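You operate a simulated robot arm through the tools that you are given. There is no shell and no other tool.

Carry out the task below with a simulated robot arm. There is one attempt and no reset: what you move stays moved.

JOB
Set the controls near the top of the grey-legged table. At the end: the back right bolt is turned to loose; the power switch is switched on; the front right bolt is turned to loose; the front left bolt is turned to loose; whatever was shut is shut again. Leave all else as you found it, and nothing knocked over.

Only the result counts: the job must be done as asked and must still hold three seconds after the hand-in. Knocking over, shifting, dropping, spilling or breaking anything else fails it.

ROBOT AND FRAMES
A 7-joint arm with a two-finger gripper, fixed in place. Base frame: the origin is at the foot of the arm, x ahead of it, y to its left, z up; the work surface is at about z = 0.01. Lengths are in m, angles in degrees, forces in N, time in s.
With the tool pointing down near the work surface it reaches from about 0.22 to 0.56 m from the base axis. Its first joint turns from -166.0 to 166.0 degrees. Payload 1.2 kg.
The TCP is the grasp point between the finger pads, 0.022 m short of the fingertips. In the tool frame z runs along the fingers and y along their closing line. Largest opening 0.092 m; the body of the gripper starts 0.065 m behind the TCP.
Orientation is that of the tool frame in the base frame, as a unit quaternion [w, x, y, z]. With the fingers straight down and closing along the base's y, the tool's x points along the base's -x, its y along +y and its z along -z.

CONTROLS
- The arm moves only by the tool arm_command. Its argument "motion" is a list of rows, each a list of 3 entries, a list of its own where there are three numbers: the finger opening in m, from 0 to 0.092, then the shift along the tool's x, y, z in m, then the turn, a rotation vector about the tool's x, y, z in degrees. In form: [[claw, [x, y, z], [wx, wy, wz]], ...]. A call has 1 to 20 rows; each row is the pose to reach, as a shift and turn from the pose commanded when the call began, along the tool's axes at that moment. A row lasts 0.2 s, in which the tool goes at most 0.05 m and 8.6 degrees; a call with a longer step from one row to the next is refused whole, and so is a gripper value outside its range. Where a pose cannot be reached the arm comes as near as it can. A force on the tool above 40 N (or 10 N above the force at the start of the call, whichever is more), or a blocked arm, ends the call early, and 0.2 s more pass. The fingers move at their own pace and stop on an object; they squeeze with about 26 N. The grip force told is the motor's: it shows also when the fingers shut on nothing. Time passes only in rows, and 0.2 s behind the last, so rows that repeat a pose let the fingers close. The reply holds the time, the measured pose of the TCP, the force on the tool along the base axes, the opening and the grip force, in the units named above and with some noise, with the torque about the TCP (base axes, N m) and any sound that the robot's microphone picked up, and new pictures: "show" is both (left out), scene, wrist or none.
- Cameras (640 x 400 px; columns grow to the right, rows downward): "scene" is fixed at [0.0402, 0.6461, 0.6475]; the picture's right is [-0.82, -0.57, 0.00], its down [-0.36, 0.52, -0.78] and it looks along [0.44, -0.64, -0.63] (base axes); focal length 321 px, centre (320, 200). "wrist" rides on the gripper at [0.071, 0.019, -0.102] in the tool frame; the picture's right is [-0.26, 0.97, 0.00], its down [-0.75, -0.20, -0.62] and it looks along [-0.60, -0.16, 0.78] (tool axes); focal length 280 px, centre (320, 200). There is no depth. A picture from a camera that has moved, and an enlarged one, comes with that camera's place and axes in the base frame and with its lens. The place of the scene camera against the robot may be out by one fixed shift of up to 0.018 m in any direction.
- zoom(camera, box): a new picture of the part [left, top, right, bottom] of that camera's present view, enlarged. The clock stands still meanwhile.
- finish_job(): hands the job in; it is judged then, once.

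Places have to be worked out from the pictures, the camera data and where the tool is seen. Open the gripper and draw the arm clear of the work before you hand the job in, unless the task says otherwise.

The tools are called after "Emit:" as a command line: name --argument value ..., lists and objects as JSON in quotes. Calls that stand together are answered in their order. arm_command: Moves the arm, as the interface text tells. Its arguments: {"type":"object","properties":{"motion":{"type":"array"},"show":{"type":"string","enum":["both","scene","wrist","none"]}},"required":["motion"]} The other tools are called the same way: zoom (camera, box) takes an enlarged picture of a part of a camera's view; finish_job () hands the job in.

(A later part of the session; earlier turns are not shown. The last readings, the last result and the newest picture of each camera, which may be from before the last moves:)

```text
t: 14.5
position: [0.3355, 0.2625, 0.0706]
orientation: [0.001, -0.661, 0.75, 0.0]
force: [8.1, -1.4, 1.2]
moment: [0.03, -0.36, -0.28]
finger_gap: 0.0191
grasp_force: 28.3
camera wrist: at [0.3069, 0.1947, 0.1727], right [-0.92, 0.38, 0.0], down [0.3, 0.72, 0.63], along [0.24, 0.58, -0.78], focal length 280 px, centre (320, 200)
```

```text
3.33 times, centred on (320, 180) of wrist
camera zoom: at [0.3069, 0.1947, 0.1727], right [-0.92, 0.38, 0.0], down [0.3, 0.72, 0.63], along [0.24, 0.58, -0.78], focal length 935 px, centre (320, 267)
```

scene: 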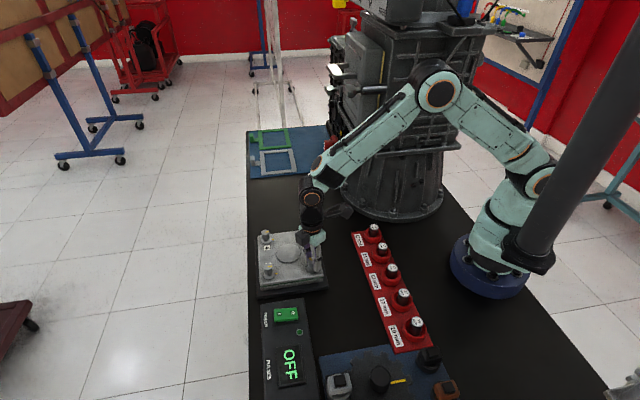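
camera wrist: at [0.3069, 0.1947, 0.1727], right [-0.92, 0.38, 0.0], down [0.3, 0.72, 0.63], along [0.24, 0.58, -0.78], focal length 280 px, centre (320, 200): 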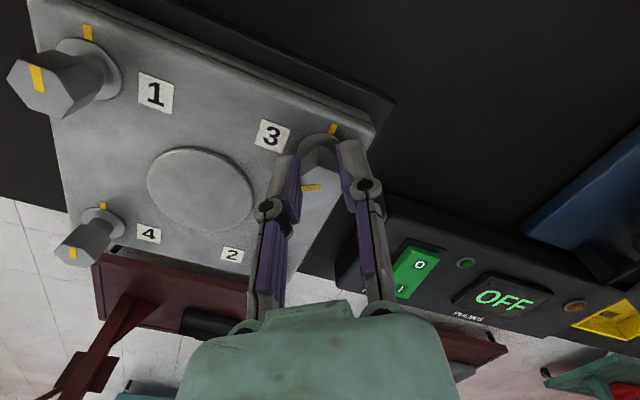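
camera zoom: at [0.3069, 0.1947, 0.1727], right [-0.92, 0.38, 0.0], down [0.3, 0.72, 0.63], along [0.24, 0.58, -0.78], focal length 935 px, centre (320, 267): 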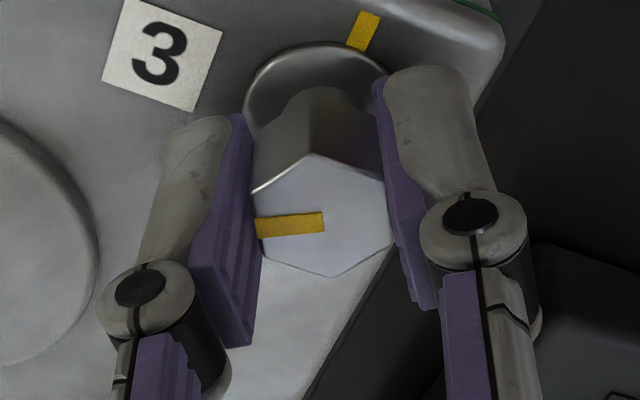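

The head slipped slightly against the pads instead of turning further, so the end stop is at about 120°. I'll ease back, open, and rise clear to check it stays.

Emit:
arm_command --motion '[[0.01, [0, 0, 0], [0, 0, 3]], [0.03, [0, 0, 0], [0, 0, 3]], [0.05, [0, 0, 0], [0, 0, 3]], [0.05, [0, 0, 0], [0, 0, 3]], [0.05, [0, 0, -0.02], [0, 0, 3]], [0.05, [0, 0, -0.045], [0, 0, 3]], [0.05, [0, 0, -0.07], [0, 0, 3]], [0.05, [0, 0, -0.07], [0, 0, 3]]]' --show "both"

Emit:
zoom --camera "scene" --box '[250, 210, 350, 290]'

Emit:
zoom --camera "wrist" --box '[180, 40, 380, 200]'

```text
t: 16.3
position: [0.3351, 0.2621, 0.1427]
orientation: [-0.001, -0.641, 0.767, 0.001]
force: [0.6, 1.2, 0.1]
moment: [0.0, -0.03, -0.01]
finger_gap: 0.0502
grasp_force: 0.0
camera wrist: at [0.3027, 0.1951, 0.2435], right [-0.9, 0.43, 0.0], down [0.33, 0.71, 0.62], along [0.27, 0.56, -0.78], focal length 280 px, centre (320, 200)
```

scene: 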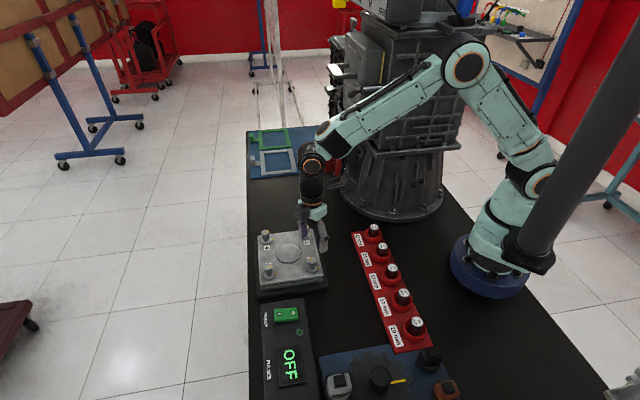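
wrist: 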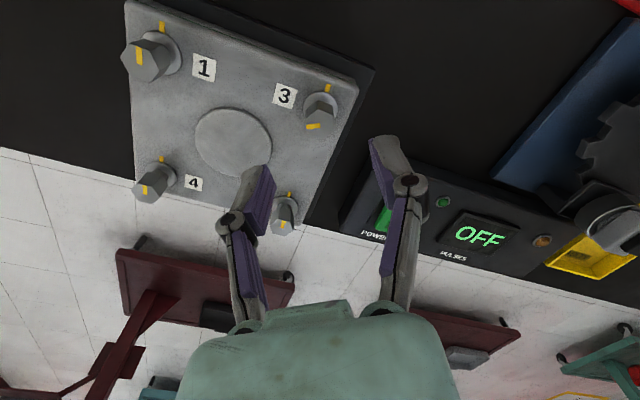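

```text
5.00 times, centred on (300, 250) of scene
camera zoom: at [0.0402, 0.6461, 0.6475], right [-0.82, -0.57, 0.0], down [-0.36, 0.52, -0.78], along [0.44, -0.64, -0.63], focal length 1604 px, centre (420, -50)
```

zoom: 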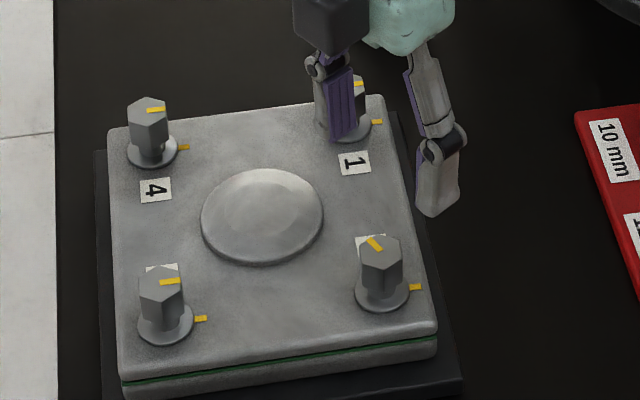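

```text
2.50 times, centred on (280, 120) of wrist
camera zoom: at [0.3027, 0.1951, 0.2435], right [-0.9, 0.43, 0.0], down [0.33, 0.71, 0.62], along [0.27, 0.56, -0.78], focal length 701 px, centre (420, 400)
```

zoom: 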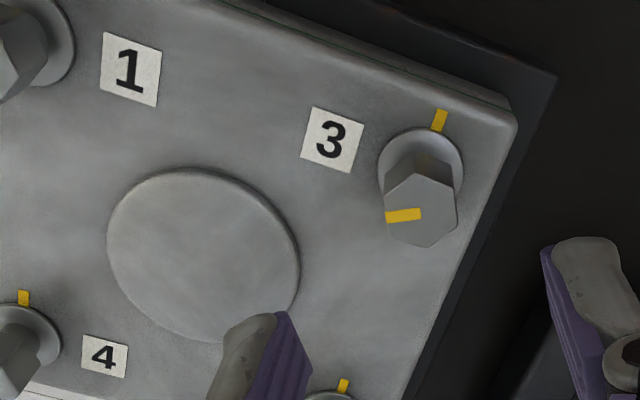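

Bolt 3 holds at about 120° CCW. This nearly upright view of the labels confirms 1 back-left, 3 back-right, 4 front-left and 2 front-right. Next I'll unwind the tool and hover above bolt 2 (front right), near (0.407, 0.334).

Emit:
arm_command --motion '[[0.05, [-0.0056, -0.0039, 0], [0, 0, 8.3]], [0.05, [-0.0111, -0.0077, 0], [0, 0, 16.6]], [0.05, [-0.0167, -0.0116, 0], [0, 0, 24.9]], [0.05, [-0.0223, -0.0155, 0], [0, 0, 33.2]], [0.05, [-0.0279, -0.0194, 0], [0, 0, 41.5]], [0.05, [-0.0334, -0.0232, 0], [0, 0, 49.8]], [0.05, [-0.039, -0.0271, 0], [0, 0, 58.1]], [0.05, [-0.0446, -0.031, 0], [0, 0, 66.4]], [0.05, [-0.0502, -0.0349, 0], [0, 0, 74.7]], [0.05, [-0.0557, -0.0387, 0], [0, 0, 83.0]], [0.05, [-0.0613, -0.0426, 0.004], [0, 0, 91.3]], [0.05, [-0.0669, -0.0465, 0.01], [0, 0, 99.6]], [0.05, [-0.0725, -0.0504, 0.016], [0, 0, 107.9]], [0.05, [-0.078, -0.0542, 0.022], [0, 0, 116.2]], [0.05, [-0.0836, -0.0581, 0.028], [0, 0, 124.5]], [0.05, [-0.0836, -0.0581, 0.028], [0, 0, 124.5]]]' --show "both"

Emit:
zoom --camera "wrist" --box '[240, 80, 400, 200]'

```text
t: 19.7
position: [0.4073, 0.335, 0.1133]
orientation: [-0.001, 0.381, 0.925, -0.001]
force: [0.4, -0.1, 0.8]
moment: [-0.01, 0.01, 0.01]
finger_gap: 0.05
grasp_force: 0.1
camera wrist: at [0.3699, 0.3977, 0.2155], right [0.87, 0.5, 0.0], down [0.39, -0.68, 0.62], along [0.31, -0.54, -0.78], focal length 280 px, centre (320, 200)
```

scene: 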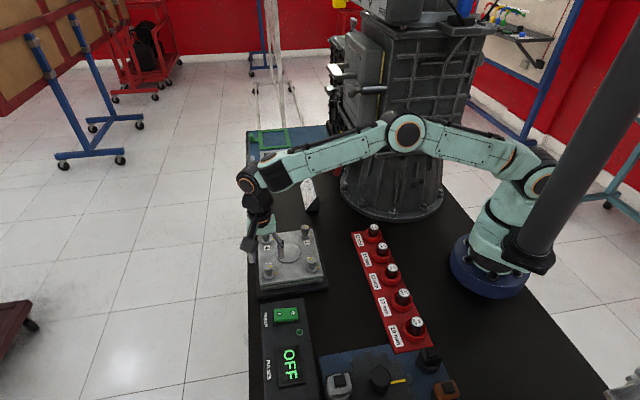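
wrist: 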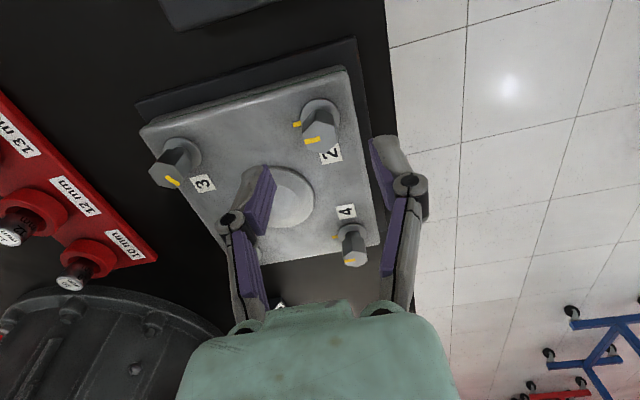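

```text
3.33 times, centred on (320, 140) of wrist
camera zoom: at [0.3699, 0.3977, 0.2155], right [0.87, 0.5, 0.0], down [0.39, -0.68, 0.62], along [0.31, -0.54, -0.78], focal length 935 px, centre (320, 400)
```

zoom: 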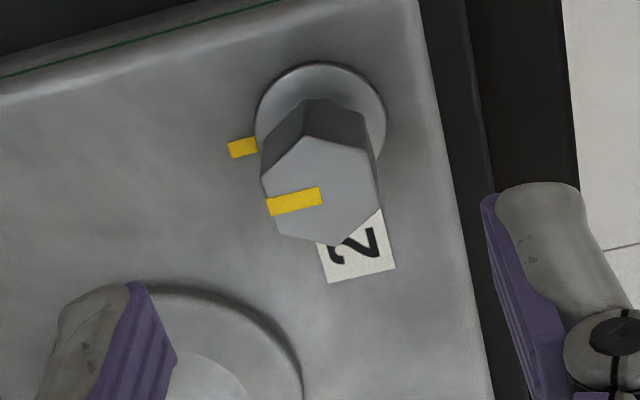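

Bolt 2's axis comes out at (0.4062, 0.3352), and its head top should also be at z ≈ 0.068. I'll correct about 1 mm and descend around it to the same grip height.

Emit:
arm_command --motion '[[0.05, [0.001, 0.0004, 0.014], [0, 0, 0]], [0.05, [0.001, 0.0004, 0.027], [0, 0, 0]], [0.05, [0.001, 0.0004, 0.037], [0, 0, 0]], [0.05, [0.001, 0.0004, 0.042], [0, 0, 0]], [0.05, [0.001, 0.0004, 0.042], [0, 0, 0]]]' --show "both"

Emit:
zoom --camera "wrist" --box '[240, 120, 400, 240]'

Emit:
zoom --camera "scene" --box '[230, 210, 330, 290]'

```text
t: 20.9
position: [0.4064, 0.3371, 0.0704]
orientation: [0.0, 0.38, 0.925, 0.0]
force: [-0.5, -0.4, 0.1]
moment: [-0.02, 0.01, 0.01]
finger_gap: 0.05
grasp_force: 0.1
camera wrist: at [0.3688, 0.3991, 0.1729], right [0.86, 0.5, 0.0], down [0.39, -0.68, 0.62], along [0.31, -0.54, -0.78], focal length 280 px, centre (320, 200)
```

scene: 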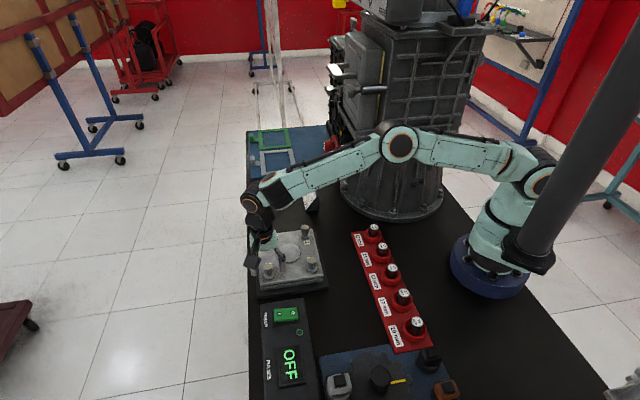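
wrist: 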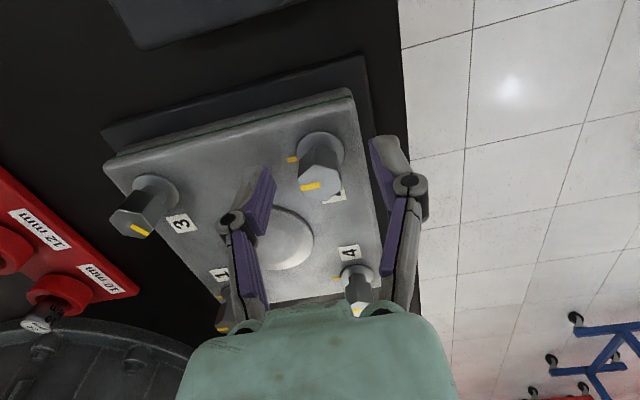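

```text
3.33 times, centred on (320, 180) of wrist
camera zoom: at [0.3688, 0.3991, 0.1729], right [0.86, 0.5, 0.0], down [0.39, -0.68, 0.62], along [0.31, -0.54, -0.78], focal length 935 px, centre (320, 267)
```

zoom: 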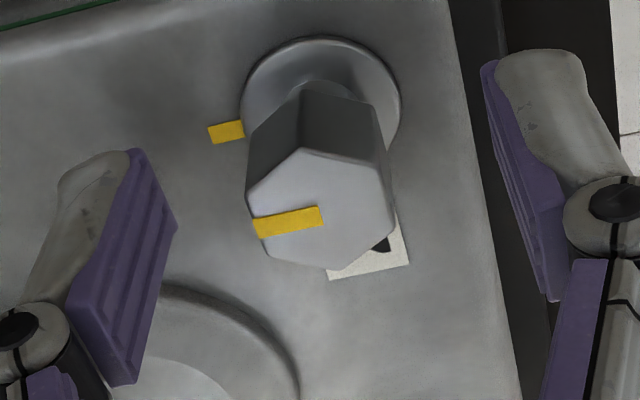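

```text
5.00 times, centred on (280, 250) of scene
camera zoom: at [0.0402, 0.6461, 0.6475], right [-0.82, -0.57, 0.0], down [-0.36, 0.52, -0.78], along [0.44, -0.64, -0.63], focal length 1604 px, centre (520, -50)
```

zoom: 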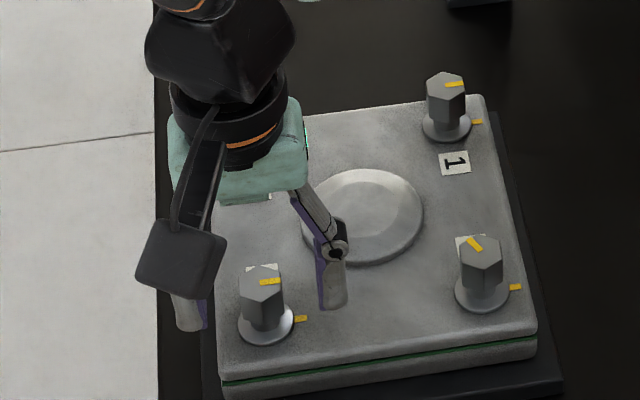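

The bolt 2 head is centred at (0.4056, 0.3354), matching the TCP to well under 1 mm. I'll close on it and turn the first 20° CCW.

Emit:
arm_command --motion '[[0.03, [0, 0, 0], [0, 0, 0]], [0.01, [0, 0, 0], [0, 0, 0]], [0.01, [0, 0, 0], [0, 0, 0]], [0.01, [0, 0, 0], [0, 0, -5]], [0.01, [0, 0, 0], [0, 0, -10]], [0.01, [0, 0, 0], [0, 0, -15]], [0.01, [0, 0, 0], [0, 0, -20]], [0.01, [0, 0, 0], [0, 0, -20]]]' --show "wrist"

Emit:
zoom --camera "wrist" --box '[240, 120, 400, 240]'

```text
t: 22.7
position: [0.4064, 0.3369, 0.0718]
orientation: [-0.001, 0.213, 0.977, 0.0]
force: [-11.4, -5.9, 13.3]
moment: [-0.13, 0.44, -0.02]
finger_gap: 0.0189
grasp_force: 27.8
camera wrist: at [0.3492, 0.3823, 0.1732], right [0.64, 0.77, 0.0], down [0.6, -0.5, 0.62], along [0.48, -0.4, -0.78], focal length 280 px, centre (320, 200)
```

wrist: 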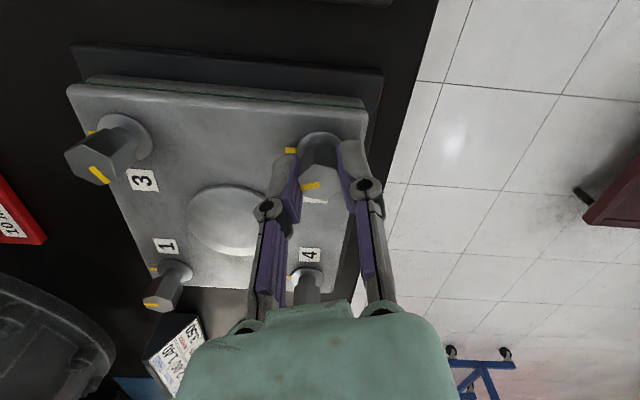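

```text
3.33 times, centred on (320, 180) of wrist
camera zoom: at [0.3492, 0.3823, 0.1732], right [0.64, 0.77, 0.0], down [0.6, -0.5, 0.62], along [0.48, -0.4, -0.78], focal length 935 px, centre (320, 267)
```

zoom: 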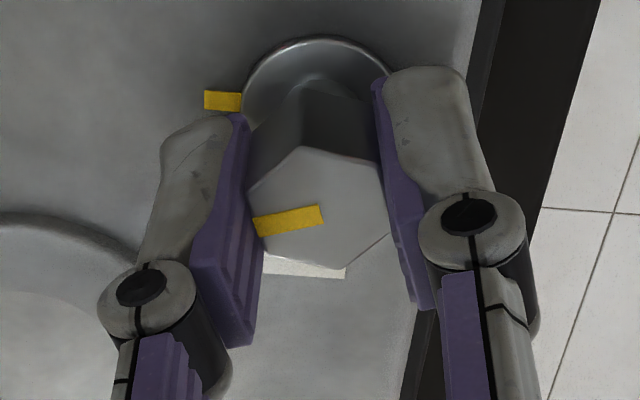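

Bolt 2 is turning (20°). I'll relieve the small side force and carry on another 40°.

Emit:
arm_command --motion '[[0.01, [0.0005, -0.0007, -0.0006], [0, 0, -4]], [0.01, [0.0005, -0.0007, -0.0006], [0, 0, -9]], [0.01, [0.0005, -0.0007, -0.0006], [0, 0, -14]], [0.01, [0.0005, -0.0007, -0.0006], [0, 0, -19]], [0.01, [0.0005, -0.0007, -0.0006], [0, 0, -24]], [0.01, [0.0005, -0.0007, -0.0006], [0, 0, -29]], [0.01, [0.0005, -0.0007, -0.0006], [0, 0, -34]], [0.01, [0.0005, -0.0007, -0.0006], [0, 0, -39]], [0.01, [0.0005, -0.0007, -0.0006], [0, 0, -39]]]' --show "wrist"

Emit:
zoom --camera "wrist" --box '[240, 120, 400, 240]'

```text
t: 24.7
position: [0.406, 0.3366, 0.0706]
orientation: [0.0, -0.125, 0.992, 0.0]
force: [0.8, 4.0, -11.9]
moment: [0.14, -0.43, 0.0]
finger_gap: 0.0189
grasp_force: 27.4
camera wrist: at [0.3322, 0.3361, 0.1732], right [0.01, 1.0, 0.0], down [0.78, -0.01, 0.62], along [0.62, -0.01, -0.78], focal length 280 px, centre (320, 200)
```

wrist: 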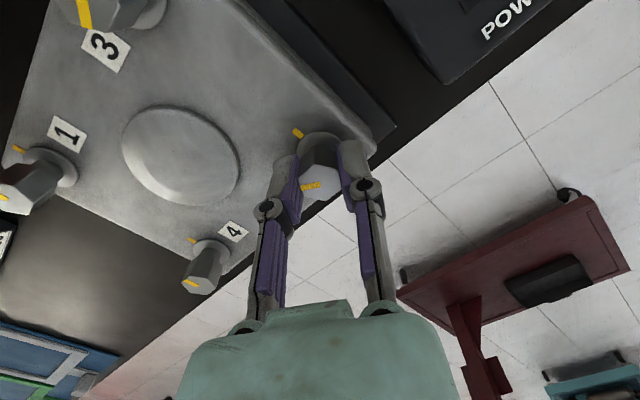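

```text
3.33 times, centred on (320, 180) of wrist
camera zoom: at [0.3322, 0.3361, 0.1732], right [0.01, 1.0, 0.0], down [0.78, -0.01, 0.62], along [0.62, -0.01, -0.78], focal length 935 px, centre (320, 267)
```

zoom: 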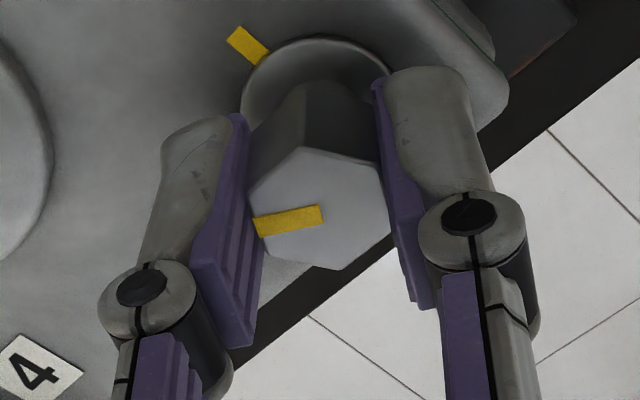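

59° turned with low force. I'll continue another 50°.

Emit:
arm_command --motion '[[0.01, [0, 0.0002, 0], [0, 0, -5]], [0.01, [0, 0.0002, 0], [0, 0, -10]], [0.01, [0, 0.0002, 0], [0, 0, -15]], [0.01, [0, 0.0002, 0], [0, 0, -20]], [0.01, [0, 0.0002, 0], [0, 0, -25]], [0.01, [0, 0.0002, 0], [0, 0, -30]], [0.01, [0, 0.0002, 0], [0, 0, -35]], [0.01, [0, 0.0002, 0], [0, 0, -40]], [0.01, [0, 0.0002, 0], [0, 0, -45]], [0.01, [0, 0.0002, 0], [0, 0, -50]], [0.01, [0, 0.0002, 0], [0, 0, -50]]]' --show "wrist"

Emit:
zoom --camera "wrist" --box '[240, 120, 400, 240]'

```text
t: 27.1
position: [0.4066, 0.3347, 0.0712]
orientation: [-0.001, -0.532, 0.847, -0.001]
force: [18.7, 0.1, -19.8]
moment: [-0.62, -0.22, 0.0]
finger_gap: 0.0188
grasp_force: 28.1
camera wrist: at [0.3576, 0.2793, 0.1732], right [-0.76, 0.65, 0.0], down [0.51, 0.59, 0.62], along [0.41, 0.47, -0.78], focal length 280 px, centre (320, 200)
```

wrist: 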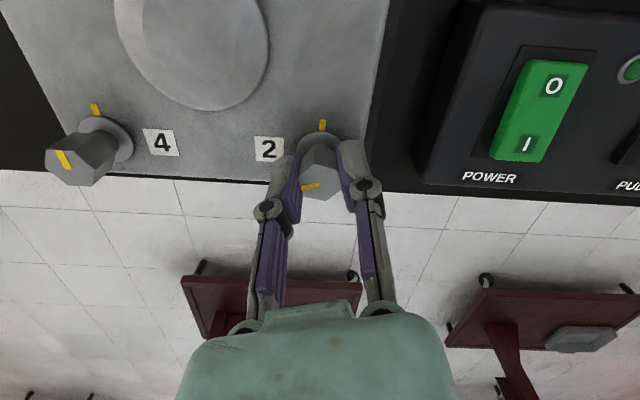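

```text
3.33 times, centred on (320, 180) of wrist
camera zoom: at [0.3576, 0.2793, 0.1732], right [-0.76, 0.65, 0.0], down [0.51, 0.59, 0.62], along [0.41, 0.47, -0.78], focal length 935 px, centre (320, 267)
```

zoom: 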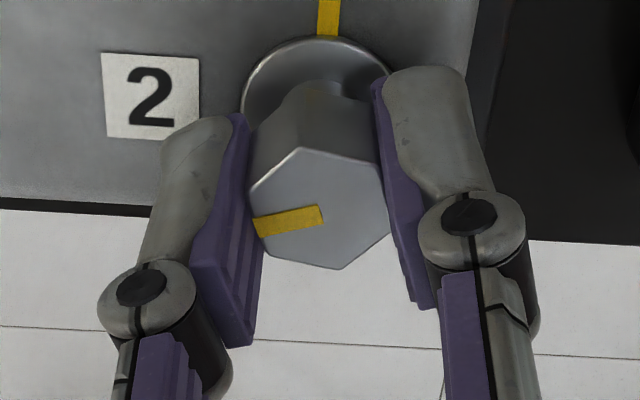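

109° turned. I'll relieve the +x side force and go the last ~15° to the stop.

Emit:
arm_command --motion '[[0.01, [-0.0005, -0.001, 0.0006], [0, 0, -2]], [0.01, [-0.0005, -0.001, 0.0006], [0, 0, -6]], [0.01, [-0.0005, -0.001, 0.0006], [0, 0, -10]], [0.01, [-0.0005, -0.001, 0.0006], [0, 0, -13]], [0.01, [-0.0005, -0.001, 0.0006], [0, 0, -16]], [0.01, [-0.0005, -0.001, 0.0006], [0, 0, -18]], [0.01, [-0.0005, -0.001, 0.0006], [0, 0, -18]]]' --show "wrist"

Emit:
zoom --camera "wrist" --box '[240, 120, 400, 240]'

```text
t: 28.7
position: [0.4062, 0.3371, 0.0701]
orientation: [0.0, -0.659, 0.752, 0.0]
force: [-1.7, -6.7, -0.4]
moment: [-0.26, 0.17, -0.3]
finger_gap: 0.019
grasp_force: 28.1
camera wrist: at [0.3777, 0.268, 0.1726], right [-0.92, 0.39, 0.0], down [0.3, 0.72, 0.63], along [0.24, 0.58, -0.78], focal length 280 px, centre (320, 200)
```

wrist: 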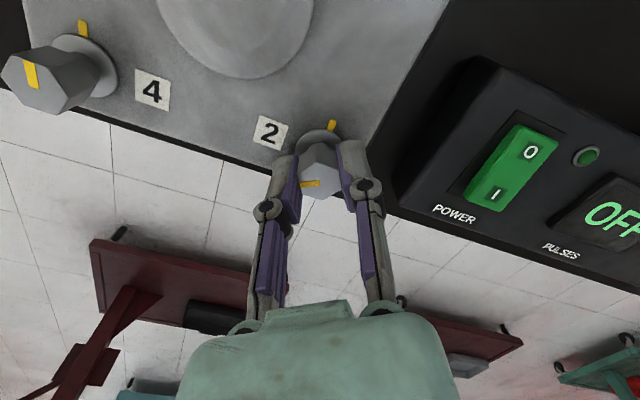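

```text
3.33 times, centred on (320, 180) of wrist
camera zoom: at [0.3777, 0.268, 0.1726], right [-0.92, 0.39, 0.0], down [0.3, 0.72, 0.63], along [0.24, 0.58, -0.78], focal length 935 px, centre (320, 267)
```

zoom: 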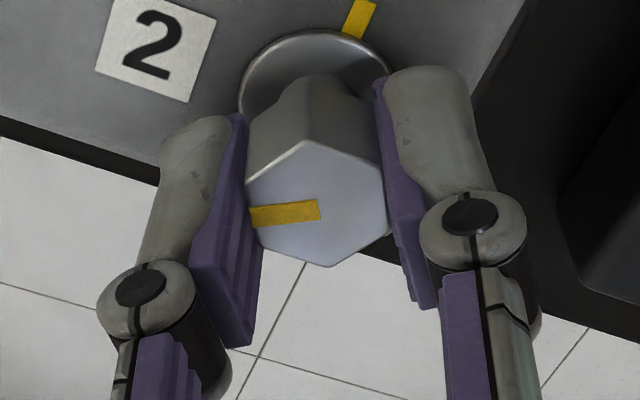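

Stop reached again: the z-moment is −0.3 and there is slight slip at about 120°. I'll ease back, open and lift clear of bolt 2.

Emit:
arm_command --motion '[[0.01, [0, 0, 0], [0, 0, 4]], [0.03, [0, 0, 0], [0, 0, 4]], [0.05, [0, 0, 0], [0, 0, 4]], [0.05, [0, 0, 0], [0, 0, 4]], [0.05, [0, 0, -0.02], [0, 0, 4]], [0.05, [0, 0, -0.045], [0, 0, 4]], [0.05, [0, 0, -0.07], [0, 0, 4]], [0.05, [0, 0, -0.07], [0, 0, 4]]]' --show "both"

Emit:
zoom --camera "wrist" --box '[180, 40, 380, 200]'

```text
t: 30.5
position: [0.4062, 0.3373, 0.1426]
orientation: [0.0, -0.632, 0.775, 0.0]
force: [0.4, 1.5, 0.7]
moment: [-0.02, 0.02, 0.02]
finger_gap: 0.0501
grasp_force: 0.1
camera wrist: at [0.3722, 0.2704, 0.2439], right [-0.89, 0.45, 0.0], down [0.35, 0.7, 0.63], along [0.28, 0.56, -0.78], focal length 280 px, centre (320, 200)
```

scene: 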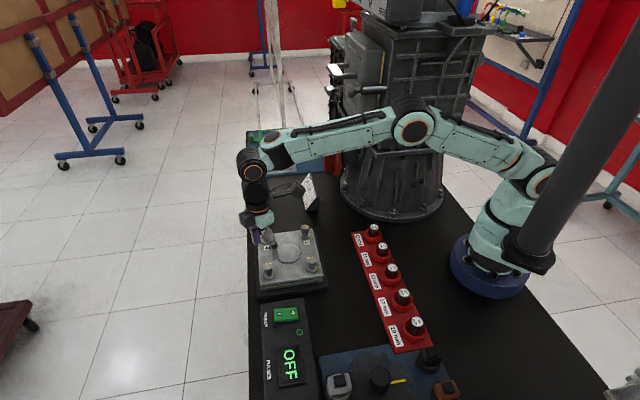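
wrist: 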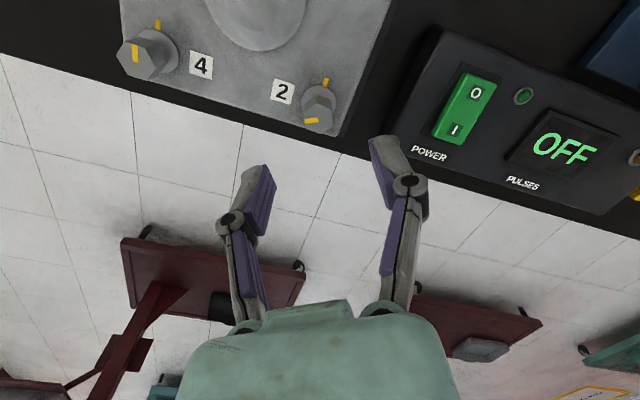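

```text
2.50 times, centred on (280, 120) of wrist
camera zoom: at [0.3722, 0.2704, 0.2439], right [-0.89, 0.45, 0.0], down [0.35, 0.7, 0.63], along [0.28, 0.56, -0.78], focal length 701 px, centre (420, 400)
```

zoom: 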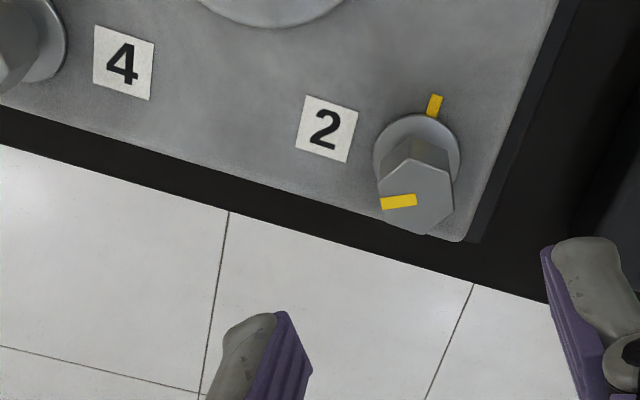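

Bolt 2 is loose. Bolt 4 (front left) triangulates to about (0.4835, 0.2577), inside reach. I'll unwind the tool and hover above it.

Emit:
arm_command --motion '[[0.05, [0.0041, -0.0062, 0], [0, 0, 8.2]], [0.05, [0.0081, -0.0123, 0], [0, 0, 16.4]], [0.05, [0.0122, -0.0185, 0], [0, 0, 24.6]], [0.05, [0.0163, -0.0247, 0], [0, 0, 32.8]], [0.05, [0.0204, -0.0309, 0], [0, 0, 41.0]], [0.05, [0.0244, -0.037, 0], [0, 0, 49.2]], [0.05, [0.0285, -0.0432, 0], [0, 0, 57.4]], [0.05, [0.0326, -0.0494, 0], [0, 0, 65.6]], [0.05, [0.0367, -0.0556, 0], [0, 0, 73.8]], [0.05, [0.0407, -0.0617, 0], [0, 0, 82.0]], [0.05, [0.0448, -0.0679, 0.004], [0, 0, 90.2]], [0.05, [0.0489, -0.0741, 0.01], [0, 0, 98.4]], [0.05, [0.053, -0.0803, 0.016], [0, 0, 106.6]], [0.05, [0.057, -0.0864, 0.022], [0, 0, 114.8]], [0.05, [0.0611, -0.0926, 0.028], [0, 0, 123.0]], [0.05, [0.0611, -0.0926, 0.028], [0, 0, 123.0]]]' --show "both"

Emit:
zoom --camera "wrist" --box '[240, 80, 400, 200]'

```text
t: 33.9
position: [0.4851, 0.2579, 0.1125]
orientation: [0.0, 0.381, 0.925, 0.001]
force: [-0.2, 0.1, 0.5]
moment: [-0.01, -0.01, 0.01]
finger_gap: 0.05
grasp_force: 0.1
camera wrist: at [0.4475, 0.32, 0.215], right [0.87, 0.5, 0.0], down [0.39, -0.68, 0.62], along [0.31, -0.54, -0.78], focal length 280 px, centre (320, 200)
```

scene: 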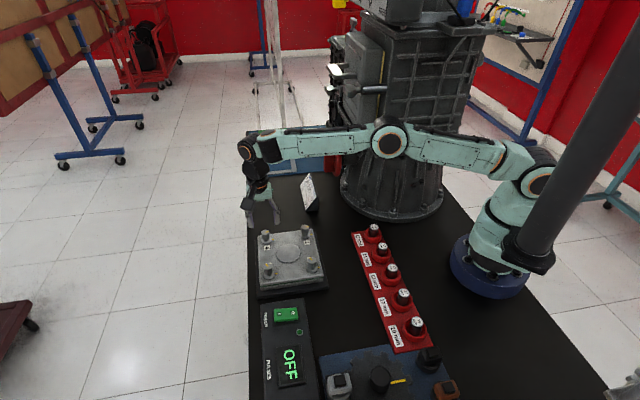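
wrist: 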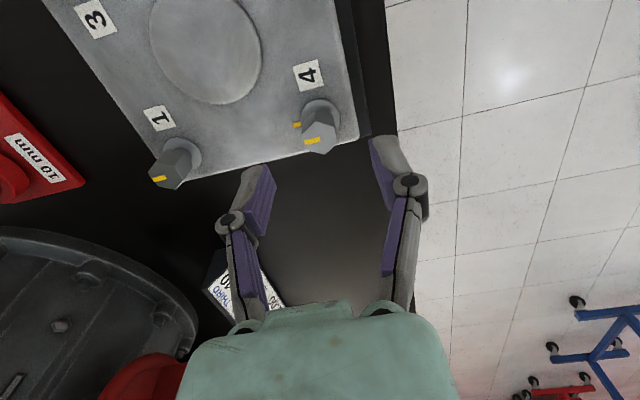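

```text
3.33 times, centred on (320, 140) of wrist
camera zoom: at [0.4475, 0.32, 0.215], right [0.87, 0.5, 0.0], down [0.39, -0.68, 0.62], along [0.31, -0.54, -0.78], focal length 935 px, centre (320, 400)
```

zoom: 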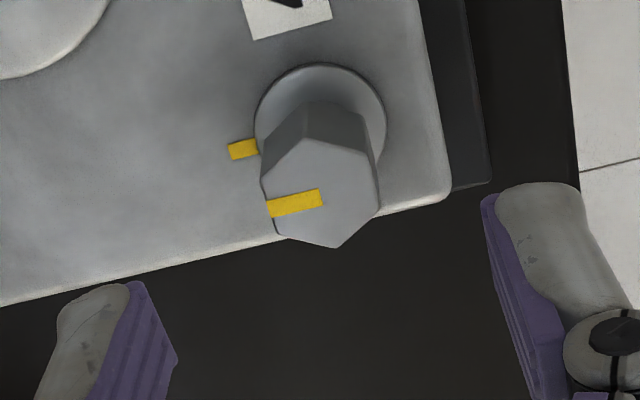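

Bolt 4 is at (0.4837, 0.2577), the same relative position as before, so the same small correction and descent apply.

Emit:
arm_command --motion '[[0.05, [0.0011, 0.0004, 0.014], [0, 0, 0]], [0.05, [0.0011, 0.0004, 0.027], [0, 0, 0]], [0.05, [0.0011, 0.0004, 0.037], [0, 0, 0]], [0.05, [0.0011, 0.0004, 0.042], [0, 0, 0]], [0.05, [0.0011, 0.0004, 0.042], [0, 0, 0]]]' --show "both"

Emit:
zoom --camera "wrist" --box '[240, 120, 400, 240]'

```text
t: 35.1
position: [0.4857, 0.2586, 0.0711]
orientation: [0.001, 0.38, 0.925, 0.0]
force: [0.5, 0.0, 0.7]
moment: [-0.02, -0.01, -0.02]
finger_gap: 0.05
grasp_force: 0.1
camera wrist: at [0.4479, 0.3213, 0.1728], right [0.86, 0.5, 0.0], down [0.39, -0.68, 0.62], along [0.31, -0.54, -0.78], focal length 280 px, centre (320, 200)
```

scene: 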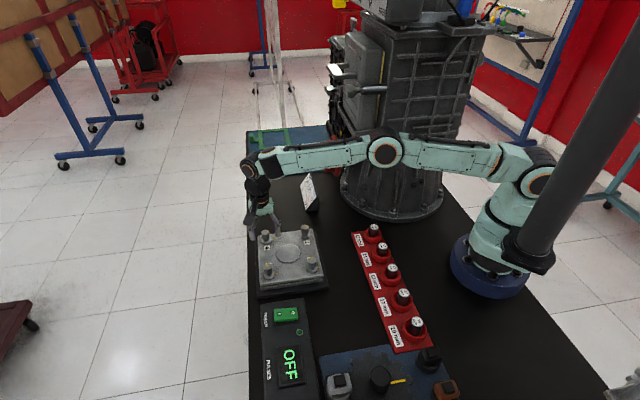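
wrist: 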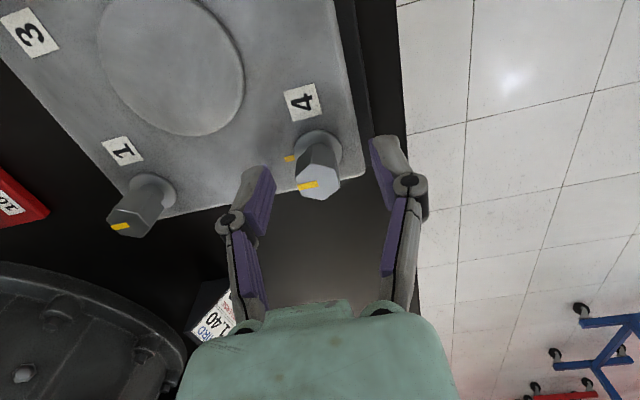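

```text
3.33 times, centred on (320, 180) of wrist
camera zoom: at [0.4479, 0.3213, 0.1728], right [0.86, 0.5, 0.0], down [0.39, -0.68, 0.62], along [0.31, -0.54, -0.78], focal length 935 px, centre (320, 267)
```

zoom: 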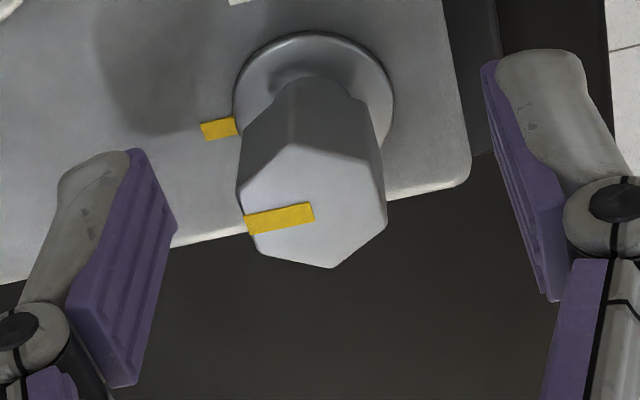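

The head is about 1 mm toward −tool y. I'll shift by that, close, and turn the first 20°.

Emit:
arm_command --motion '[[0.05, [0.0002, -0.001, 0], [0, 0, 0]], [0.03, [0.0002, -0.001, 0], [0, 0, 0]], [0.01, [0.0002, -0.001, 0], [0, 0, 0]], [0.01, [0.0002, -0.001, 0], [0, 0, 0]], [0.01, [0.0002, -0.001, 0], [0, 0, -5]], [0.01, [0.0002, -0.001, 0], [0, 0, -10]], [0.01, [0.0002, -0.001, 0], [0, 0, -15]], [0.01, [0.0002, -0.001, 0], [0, 0, -20]], [0.01, [0.0002, -0.001, 0], [0, 0, -20]]]' --show "wrist"

Emit:
zoom --camera "wrist" --box '[240, 120, 400, 240]'

```text
t: 37.1
position: [0.4827, 0.2588, 0.0704]
orientation: [0.0, 0.213, 0.977, 0.001]
force: [11.6, 9.0, -8.3]
moment: [-0.01, -0.57, 0.03]
finger_gap: 0.0189
grasp_force: 27.9
camera wrist: at [0.4274, 0.3042, 0.1728], right [0.64, 0.77, 0.0], down [0.6, -0.5, 0.63], along [0.48, -0.4, -0.78], focal length 280 px, centre (320, 200)
```

wrist: 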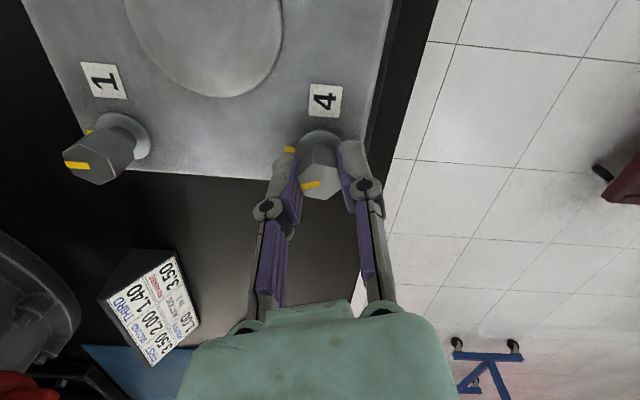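

```text
3.33 times, centred on (320, 180) of wrist
camera zoom: at [0.4274, 0.3042, 0.1728], right [0.64, 0.77, 0.0], down [0.6, -0.5, 0.63], along [0.48, -0.4, -0.78], focal length 935 px, centre (320, 267)
```

zoom: 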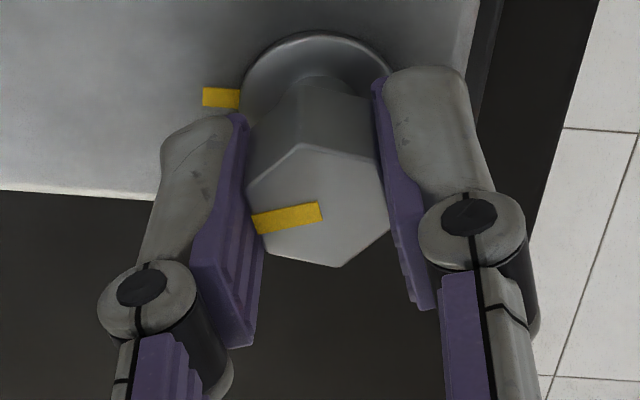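

Bolt 4 is turning. I'll relieve the side force slightly and continue another 40°.

Emit:
arm_command --motion '[[0.01, [-0.0005, 0.0008, 0.0003], [0, 0, -4]], [0.01, [-0.0005, 0.0008, 0.0003], [0, 0, -9]], [0.01, [-0.0005, 0.0008, 0.0003], [0, 0, -14]], [0.01, [-0.0005, 0.0008, 0.0003], [0, 0, -19]], [0.01, [-0.0005, 0.0008, 0.0003], [0, 0, -24]], [0.01, [-0.0005, 0.0008, 0.0003], [0, 0, -29]], [0.01, [-0.0005, 0.0008, 0.0003], [0, 0, -34]], [0.01, [-0.0005, 0.0008, 0.0003], [0, 0, -39]], [0.01, [-0.0005, 0.0008, 0.0003], [0, 0, -39]]]' --show "wrist"

Emit:
zoom --camera "wrist" --box '[240, 120, 400, 240]'

```text
t: 39.1
position: [0.4842, 0.2592, 0.0698]
orientation: [0.0, -0.127, 0.992, 0.0]
force: [-12.4, -3.4, 20.0]
moment: [-0.13, 0.3, -0.03]
finger_gap: 0.0184
grasp_force: 27.7
camera wrist: at [0.4108, 0.2584, 0.1725], right [0.01, 1.0, 0.0], down [0.78, -0.01, 0.62], along [0.62, -0.01, -0.78], focal length 280 px, centre (320, 200)
```

wrist: 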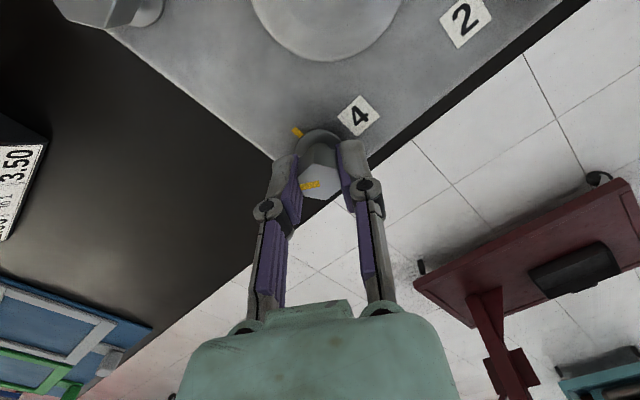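

```text
3.33 times, centred on (320, 180) of wrist
camera zoom: at [0.4108, 0.2584, 0.1725], right [0.01, 1.0, 0.0], down [0.78, -0.01, 0.62], along [0.62, -0.01, -0.78], focal length 935 px, centre (320, 267)
```

zoom: 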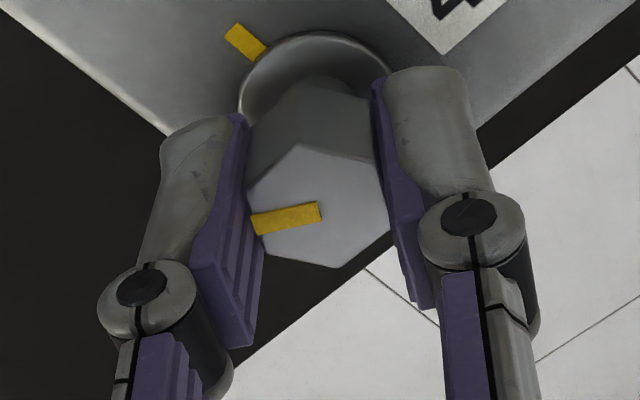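

About 59° turned. I'll relieve the up and −x forces slightly and continue 48° more.

Emit:
arm_command --motion '[[0.01, [0.0006, 0, -0.0007], [0, 0, -4]], [0.01, [0.0006, 0, -0.0007], [0, 0, -9]], [0.01, [0.0006, 0, -0.0007], [0, 0, -14]], [0.01, [0.0006, 0, -0.0007], [0, 0, -19]], [0.01, [0.0006, 0, -0.0007], [0, 0, -24]], [0.01, [0.0006, 0, -0.0007], [0, 0, -29]], [0.01, [0.0006, 0, -0.0007], [0, 0, -34]], [0.01, [0.0006, 0, -0.0007], [0, 0, -39]], [0.01, [0.0006, 0, -0.0007], [0, 0, -44]], [0.01, [0.0006, 0, -0.0007], [0, 0, -48]], [0.01, [0.0006, 0, -0.0007], [0, 0, -48]]]' --show "wrist"

Emit:
zoom --camera "wrist" --box '[240, 120, 400, 240]'

```text
t: 41.5
position: [0.484, 0.2578, 0.0706]
orientation: [0.0, -0.518, 0.855, 0.001]
force: [19.1, -0.1, -21.6]
moment: [0.33, -0.66, -0.01]
finger_gap: 0.0189
grasp_force: 27.6
camera wrist: at [0.4337, 0.2036, 0.1729], right [-0.73, 0.68, 0.0], down [0.53, 0.57, 0.62], along [0.43, 0.46, -0.78], focal length 280 px, centre (320, 200)
```

wrist: 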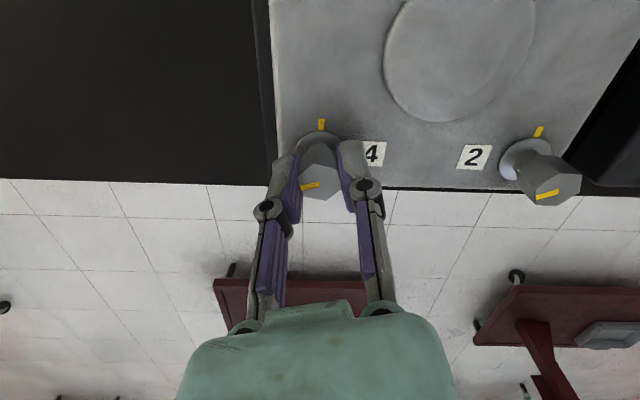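

```text
3.33 times, centred on (320, 180) of wrist
camera zoom: at [0.4337, 0.2036, 0.1729], right [-0.73, 0.68, 0.0], down [0.53, 0.57, 0.62], along [0.43, 0.46, -0.78], focal length 935 px, centre (320, 267)
```

zoom: 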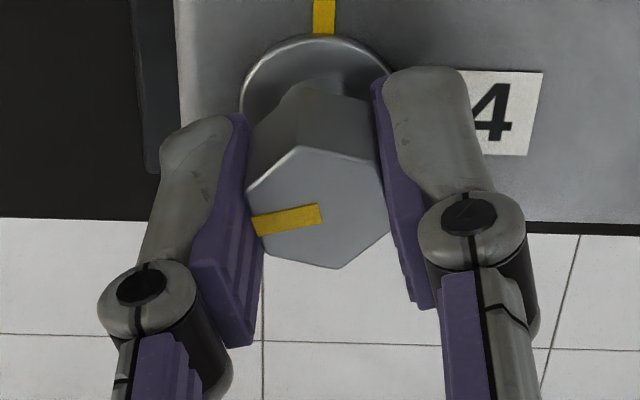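

107° turned. I'll relieve and take the last stretch to the stop.

Emit:
arm_command --motion '[[0.01, [-0.0005, -0.001, 0.0006], [0, 0, -2]], [0.01, [-0.0005, -0.001, 0.0006], [0, 0, -6]], [0.01, [-0.0005, -0.001, 0.0006], [0, 0, -10]], [0.01, [-0.0005, -0.001, 0.0006], [0, 0, -14]], [0.01, [-0.0005, -0.001, 0.0006], [0, 0, -17]], [0.01, [-0.0005, -0.001, 0.0006], [0, 0, -20]], [0.01, [-0.0005, -0.001, 0.0006], [0, 0, -20]]]' --show "wrist"

Emit:
zoom --camera "wrist" --box '[240, 120, 400, 240]'

```text
t: 43.1
position: [0.4845, 0.2591, 0.07]
orientation: [-0.001, -0.659, 0.752, 0.001]
force: [-9.8, -0.6, -4.6]
moment: [-0.09, 0.11, -0.27]
finger_gap: 0.0188
grasp_force: 28.1
camera wrist: at [0.4557, 0.1905, 0.1724], right [-0.92, 0.39, 0.0], down [0.3, 0.72, 0.63], along [0.24, 0.58, -0.78], focal length 280 px, centre (320, 200)
```

wrist: 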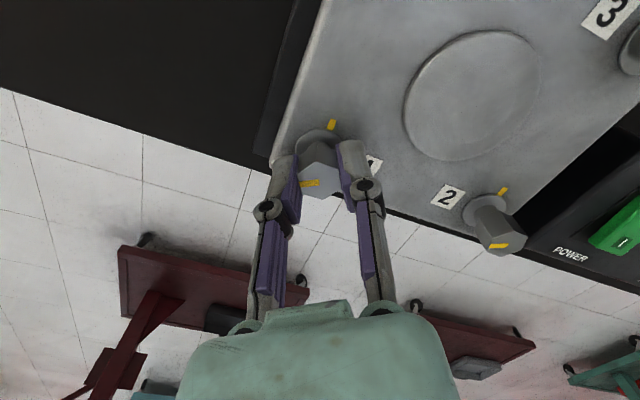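

```text
3.33 times, centred on (320, 180) of wrist
camera zoom: at [0.4557, 0.1905, 0.1724], right [-0.92, 0.39, 0.0], down [0.3, 0.72, 0.63], along [0.24, 0.58, -0.78], focal length 935 px, centre (320, 267)
```

zoom: 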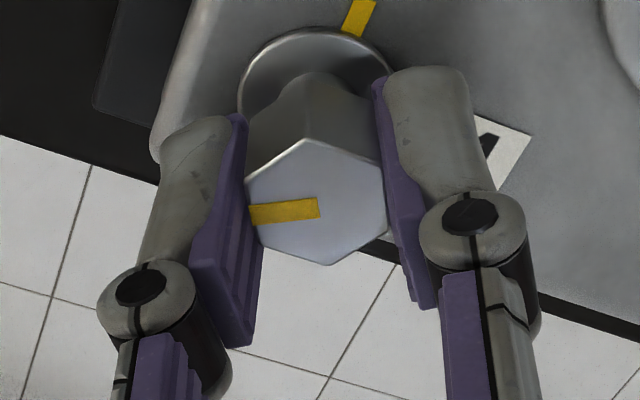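

Bolt 4 is at its stop: the z-moment is −0.27 and the head slipped slightly in the pads at about 120°. I'll ease back, open and lift.

Emit:
arm_command --motion '[[0.01, [0, 0, 0], [0, 0, 4]], [0.03, [0, 0, 0], [0, 0, 4]], [0.05, [0, 0, 0], [0, 0, 4]], [0.05, [0, 0, 0], [0, 0, 4]], [0.05, [0, 0, -0.02], [0, 0, 4]], [0.05, [0, 0, -0.045], [0, 0, 4]], [0.05, [0, 0, -0.07], [0, 0, 4]], [0.05, [0, 0, -0.07], [0, 0, 4]]]' --show "both"

Emit:
zoom --camera "wrist" --box '[240, 20, 640, 270]'

Emit:
zoom --camera "scene" --box '[250, 220, 340, 340]'

```text
t: 44.9
position: [0.4833, 0.2575, 0.1413]
orientation: [0.001, -0.631, 0.776, 0.0]
force: [0.1, -0.1, -0.1]
moment: [0.0, 0.0, 0.02]
finger_gap: 0.05
grasp_force: 0.0
camera wrist: at [0.4507, 0.1913, 0.2431], right [-0.89, 0.45, 0.0], down [0.35, 0.7, 0.62], along [0.28, 0.56, -0.78], focal length 280 px, centre (320, 200)
```

scene: 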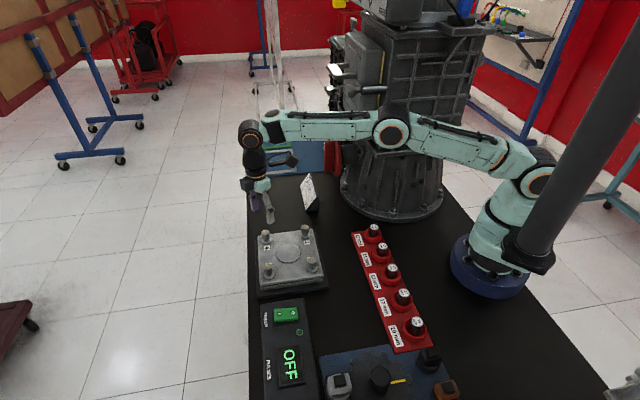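
wrist: 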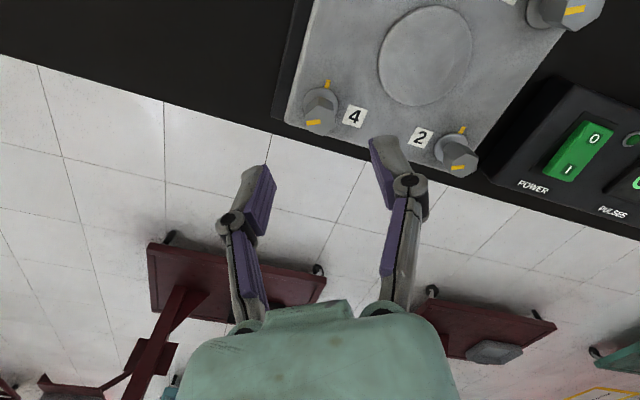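

```text
1.60 times, centred on (440, 145) of wrist
camera zoom: at [0.4507, 0.1913, 0.2431], right [-0.89, 0.45, 0.0], down [0.35, 0.7, 0.62], along [0.28, 0.56, -0.78], focal length 449 px, centre (128, 288)
```

zoom: 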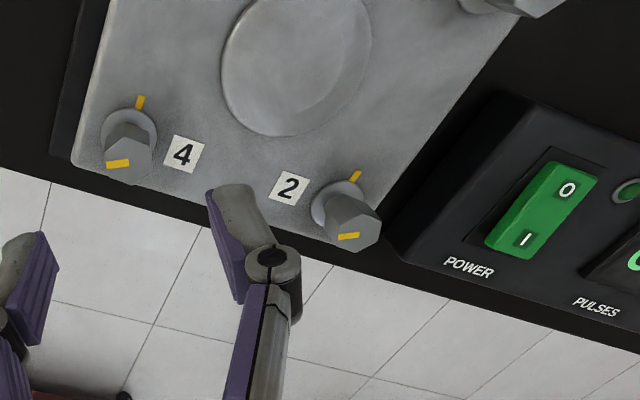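

```text
3.33 times, centred on (295, 280) of scene
camera zoom: at [0.0402, 0.6461, 0.6475], right [-0.82, -0.57, 0.0], down [-0.36, 0.52, -0.78], along [0.44, -0.64, -0.63], focal length 1069 px, centre (403, -67)
```

zoom: 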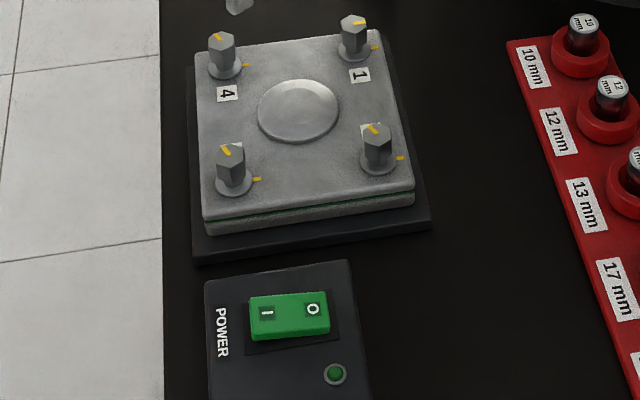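

All three bolts (3, 2, 4) show their marks turned about 120°, while bolt 1 and the plate are unmoved. Now the rocker: the I end is near (0.322, 0.400). I'll close the fingers, line them up with the rocker's pivot axis and hover above it.

Emit:
arm_command --motion '[[0.05, [-0.017, 0.032, 0], [0, 0, 5.5]], [0.05, [-0.034, 0.065, 0], [0, 0, 11]], [0.03, [-0.051, 0.097, 0], [0, 0, 16.5]], [0.0, [-0.068, 0.129, 0.003], [0, 0, 22]], [0.0, [-0.085, 0.162, 0.008], [0, 0, 27.5]], [0.0, [-0.1025, 0.194, 0.012], [0, 0, 33.2]], [0.0, [-0.1025, 0.194, 0.012], [0, 0, 33.2]]]' --show "both"

Emit:
zoom --camera "wrist" --box '[220, 60, 420, 220]'

Emit:
zoom --camera "scene" --box '[240, 250, 340, 340]'

```text
t: 46.5
position: [0.3162, 0.3992, 0.13]
orientation: [-0.001, -0.383, 0.924, 0.0]
force: [-0.3, 0.9, 0.1]
moment: [-0.03, -0.01, -0.02]
finger_gap: 0.0
grasp_force: 26.5
camera wrist: at [0.2516, 0.3612, 0.2319], right [-0.5, 0.87, 0.0], down [0.68, 0.39, 0.62], along [0.54, 0.31, -0.78], focal length 280 px, centre (320, 200)
```

scene: 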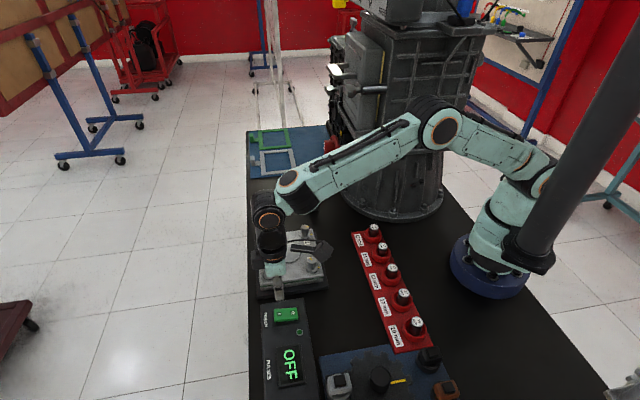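
wrist: 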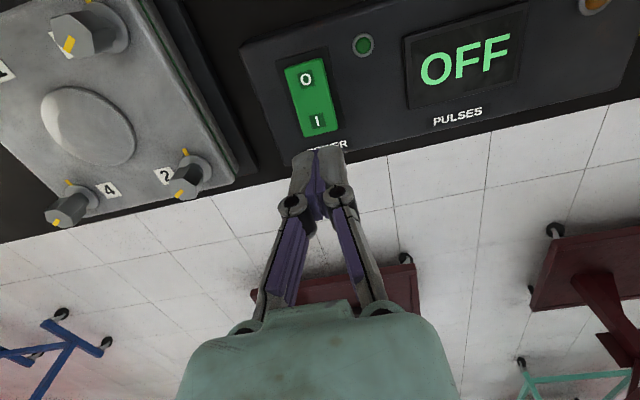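

```text
2.50 times, centred on (320, 140) of wrist
camera zoom: at [0.2516, 0.3612, 0.2319], right [-0.5, 0.87, 0.0], down [0.68, 0.39, 0.62], along [0.54, 0.31, -0.78], focal length 701 px, centre (320, 350)
```

zoom: 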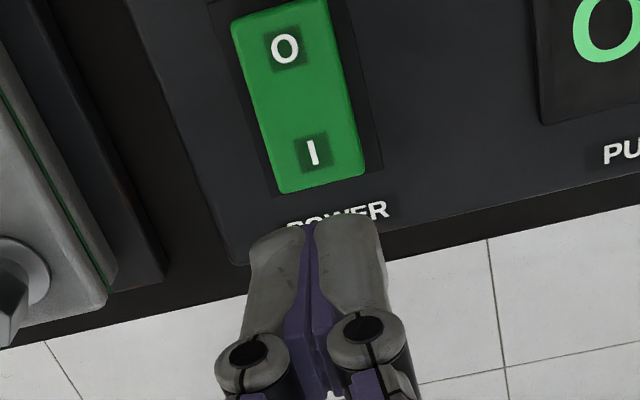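

```text
4.44 times, centred on (290, 295) of scene
camera zoom: at [0.0402, 0.6461, 0.6475], right [-0.82, -0.57, 0.0], down [-0.36, 0.52, -0.78], along [0.44, -0.64, -0.63], focal length 1426 px, centre (453, -222)
```

zoom: 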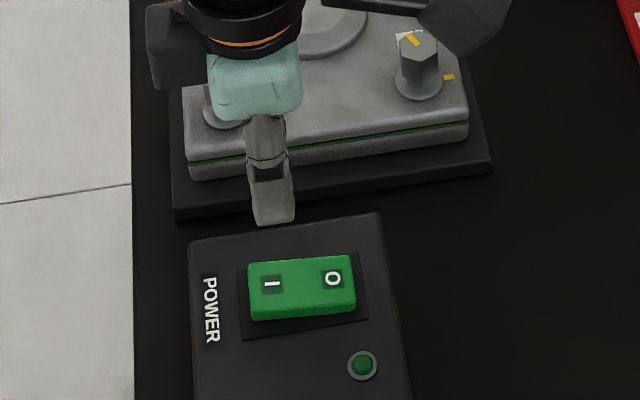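

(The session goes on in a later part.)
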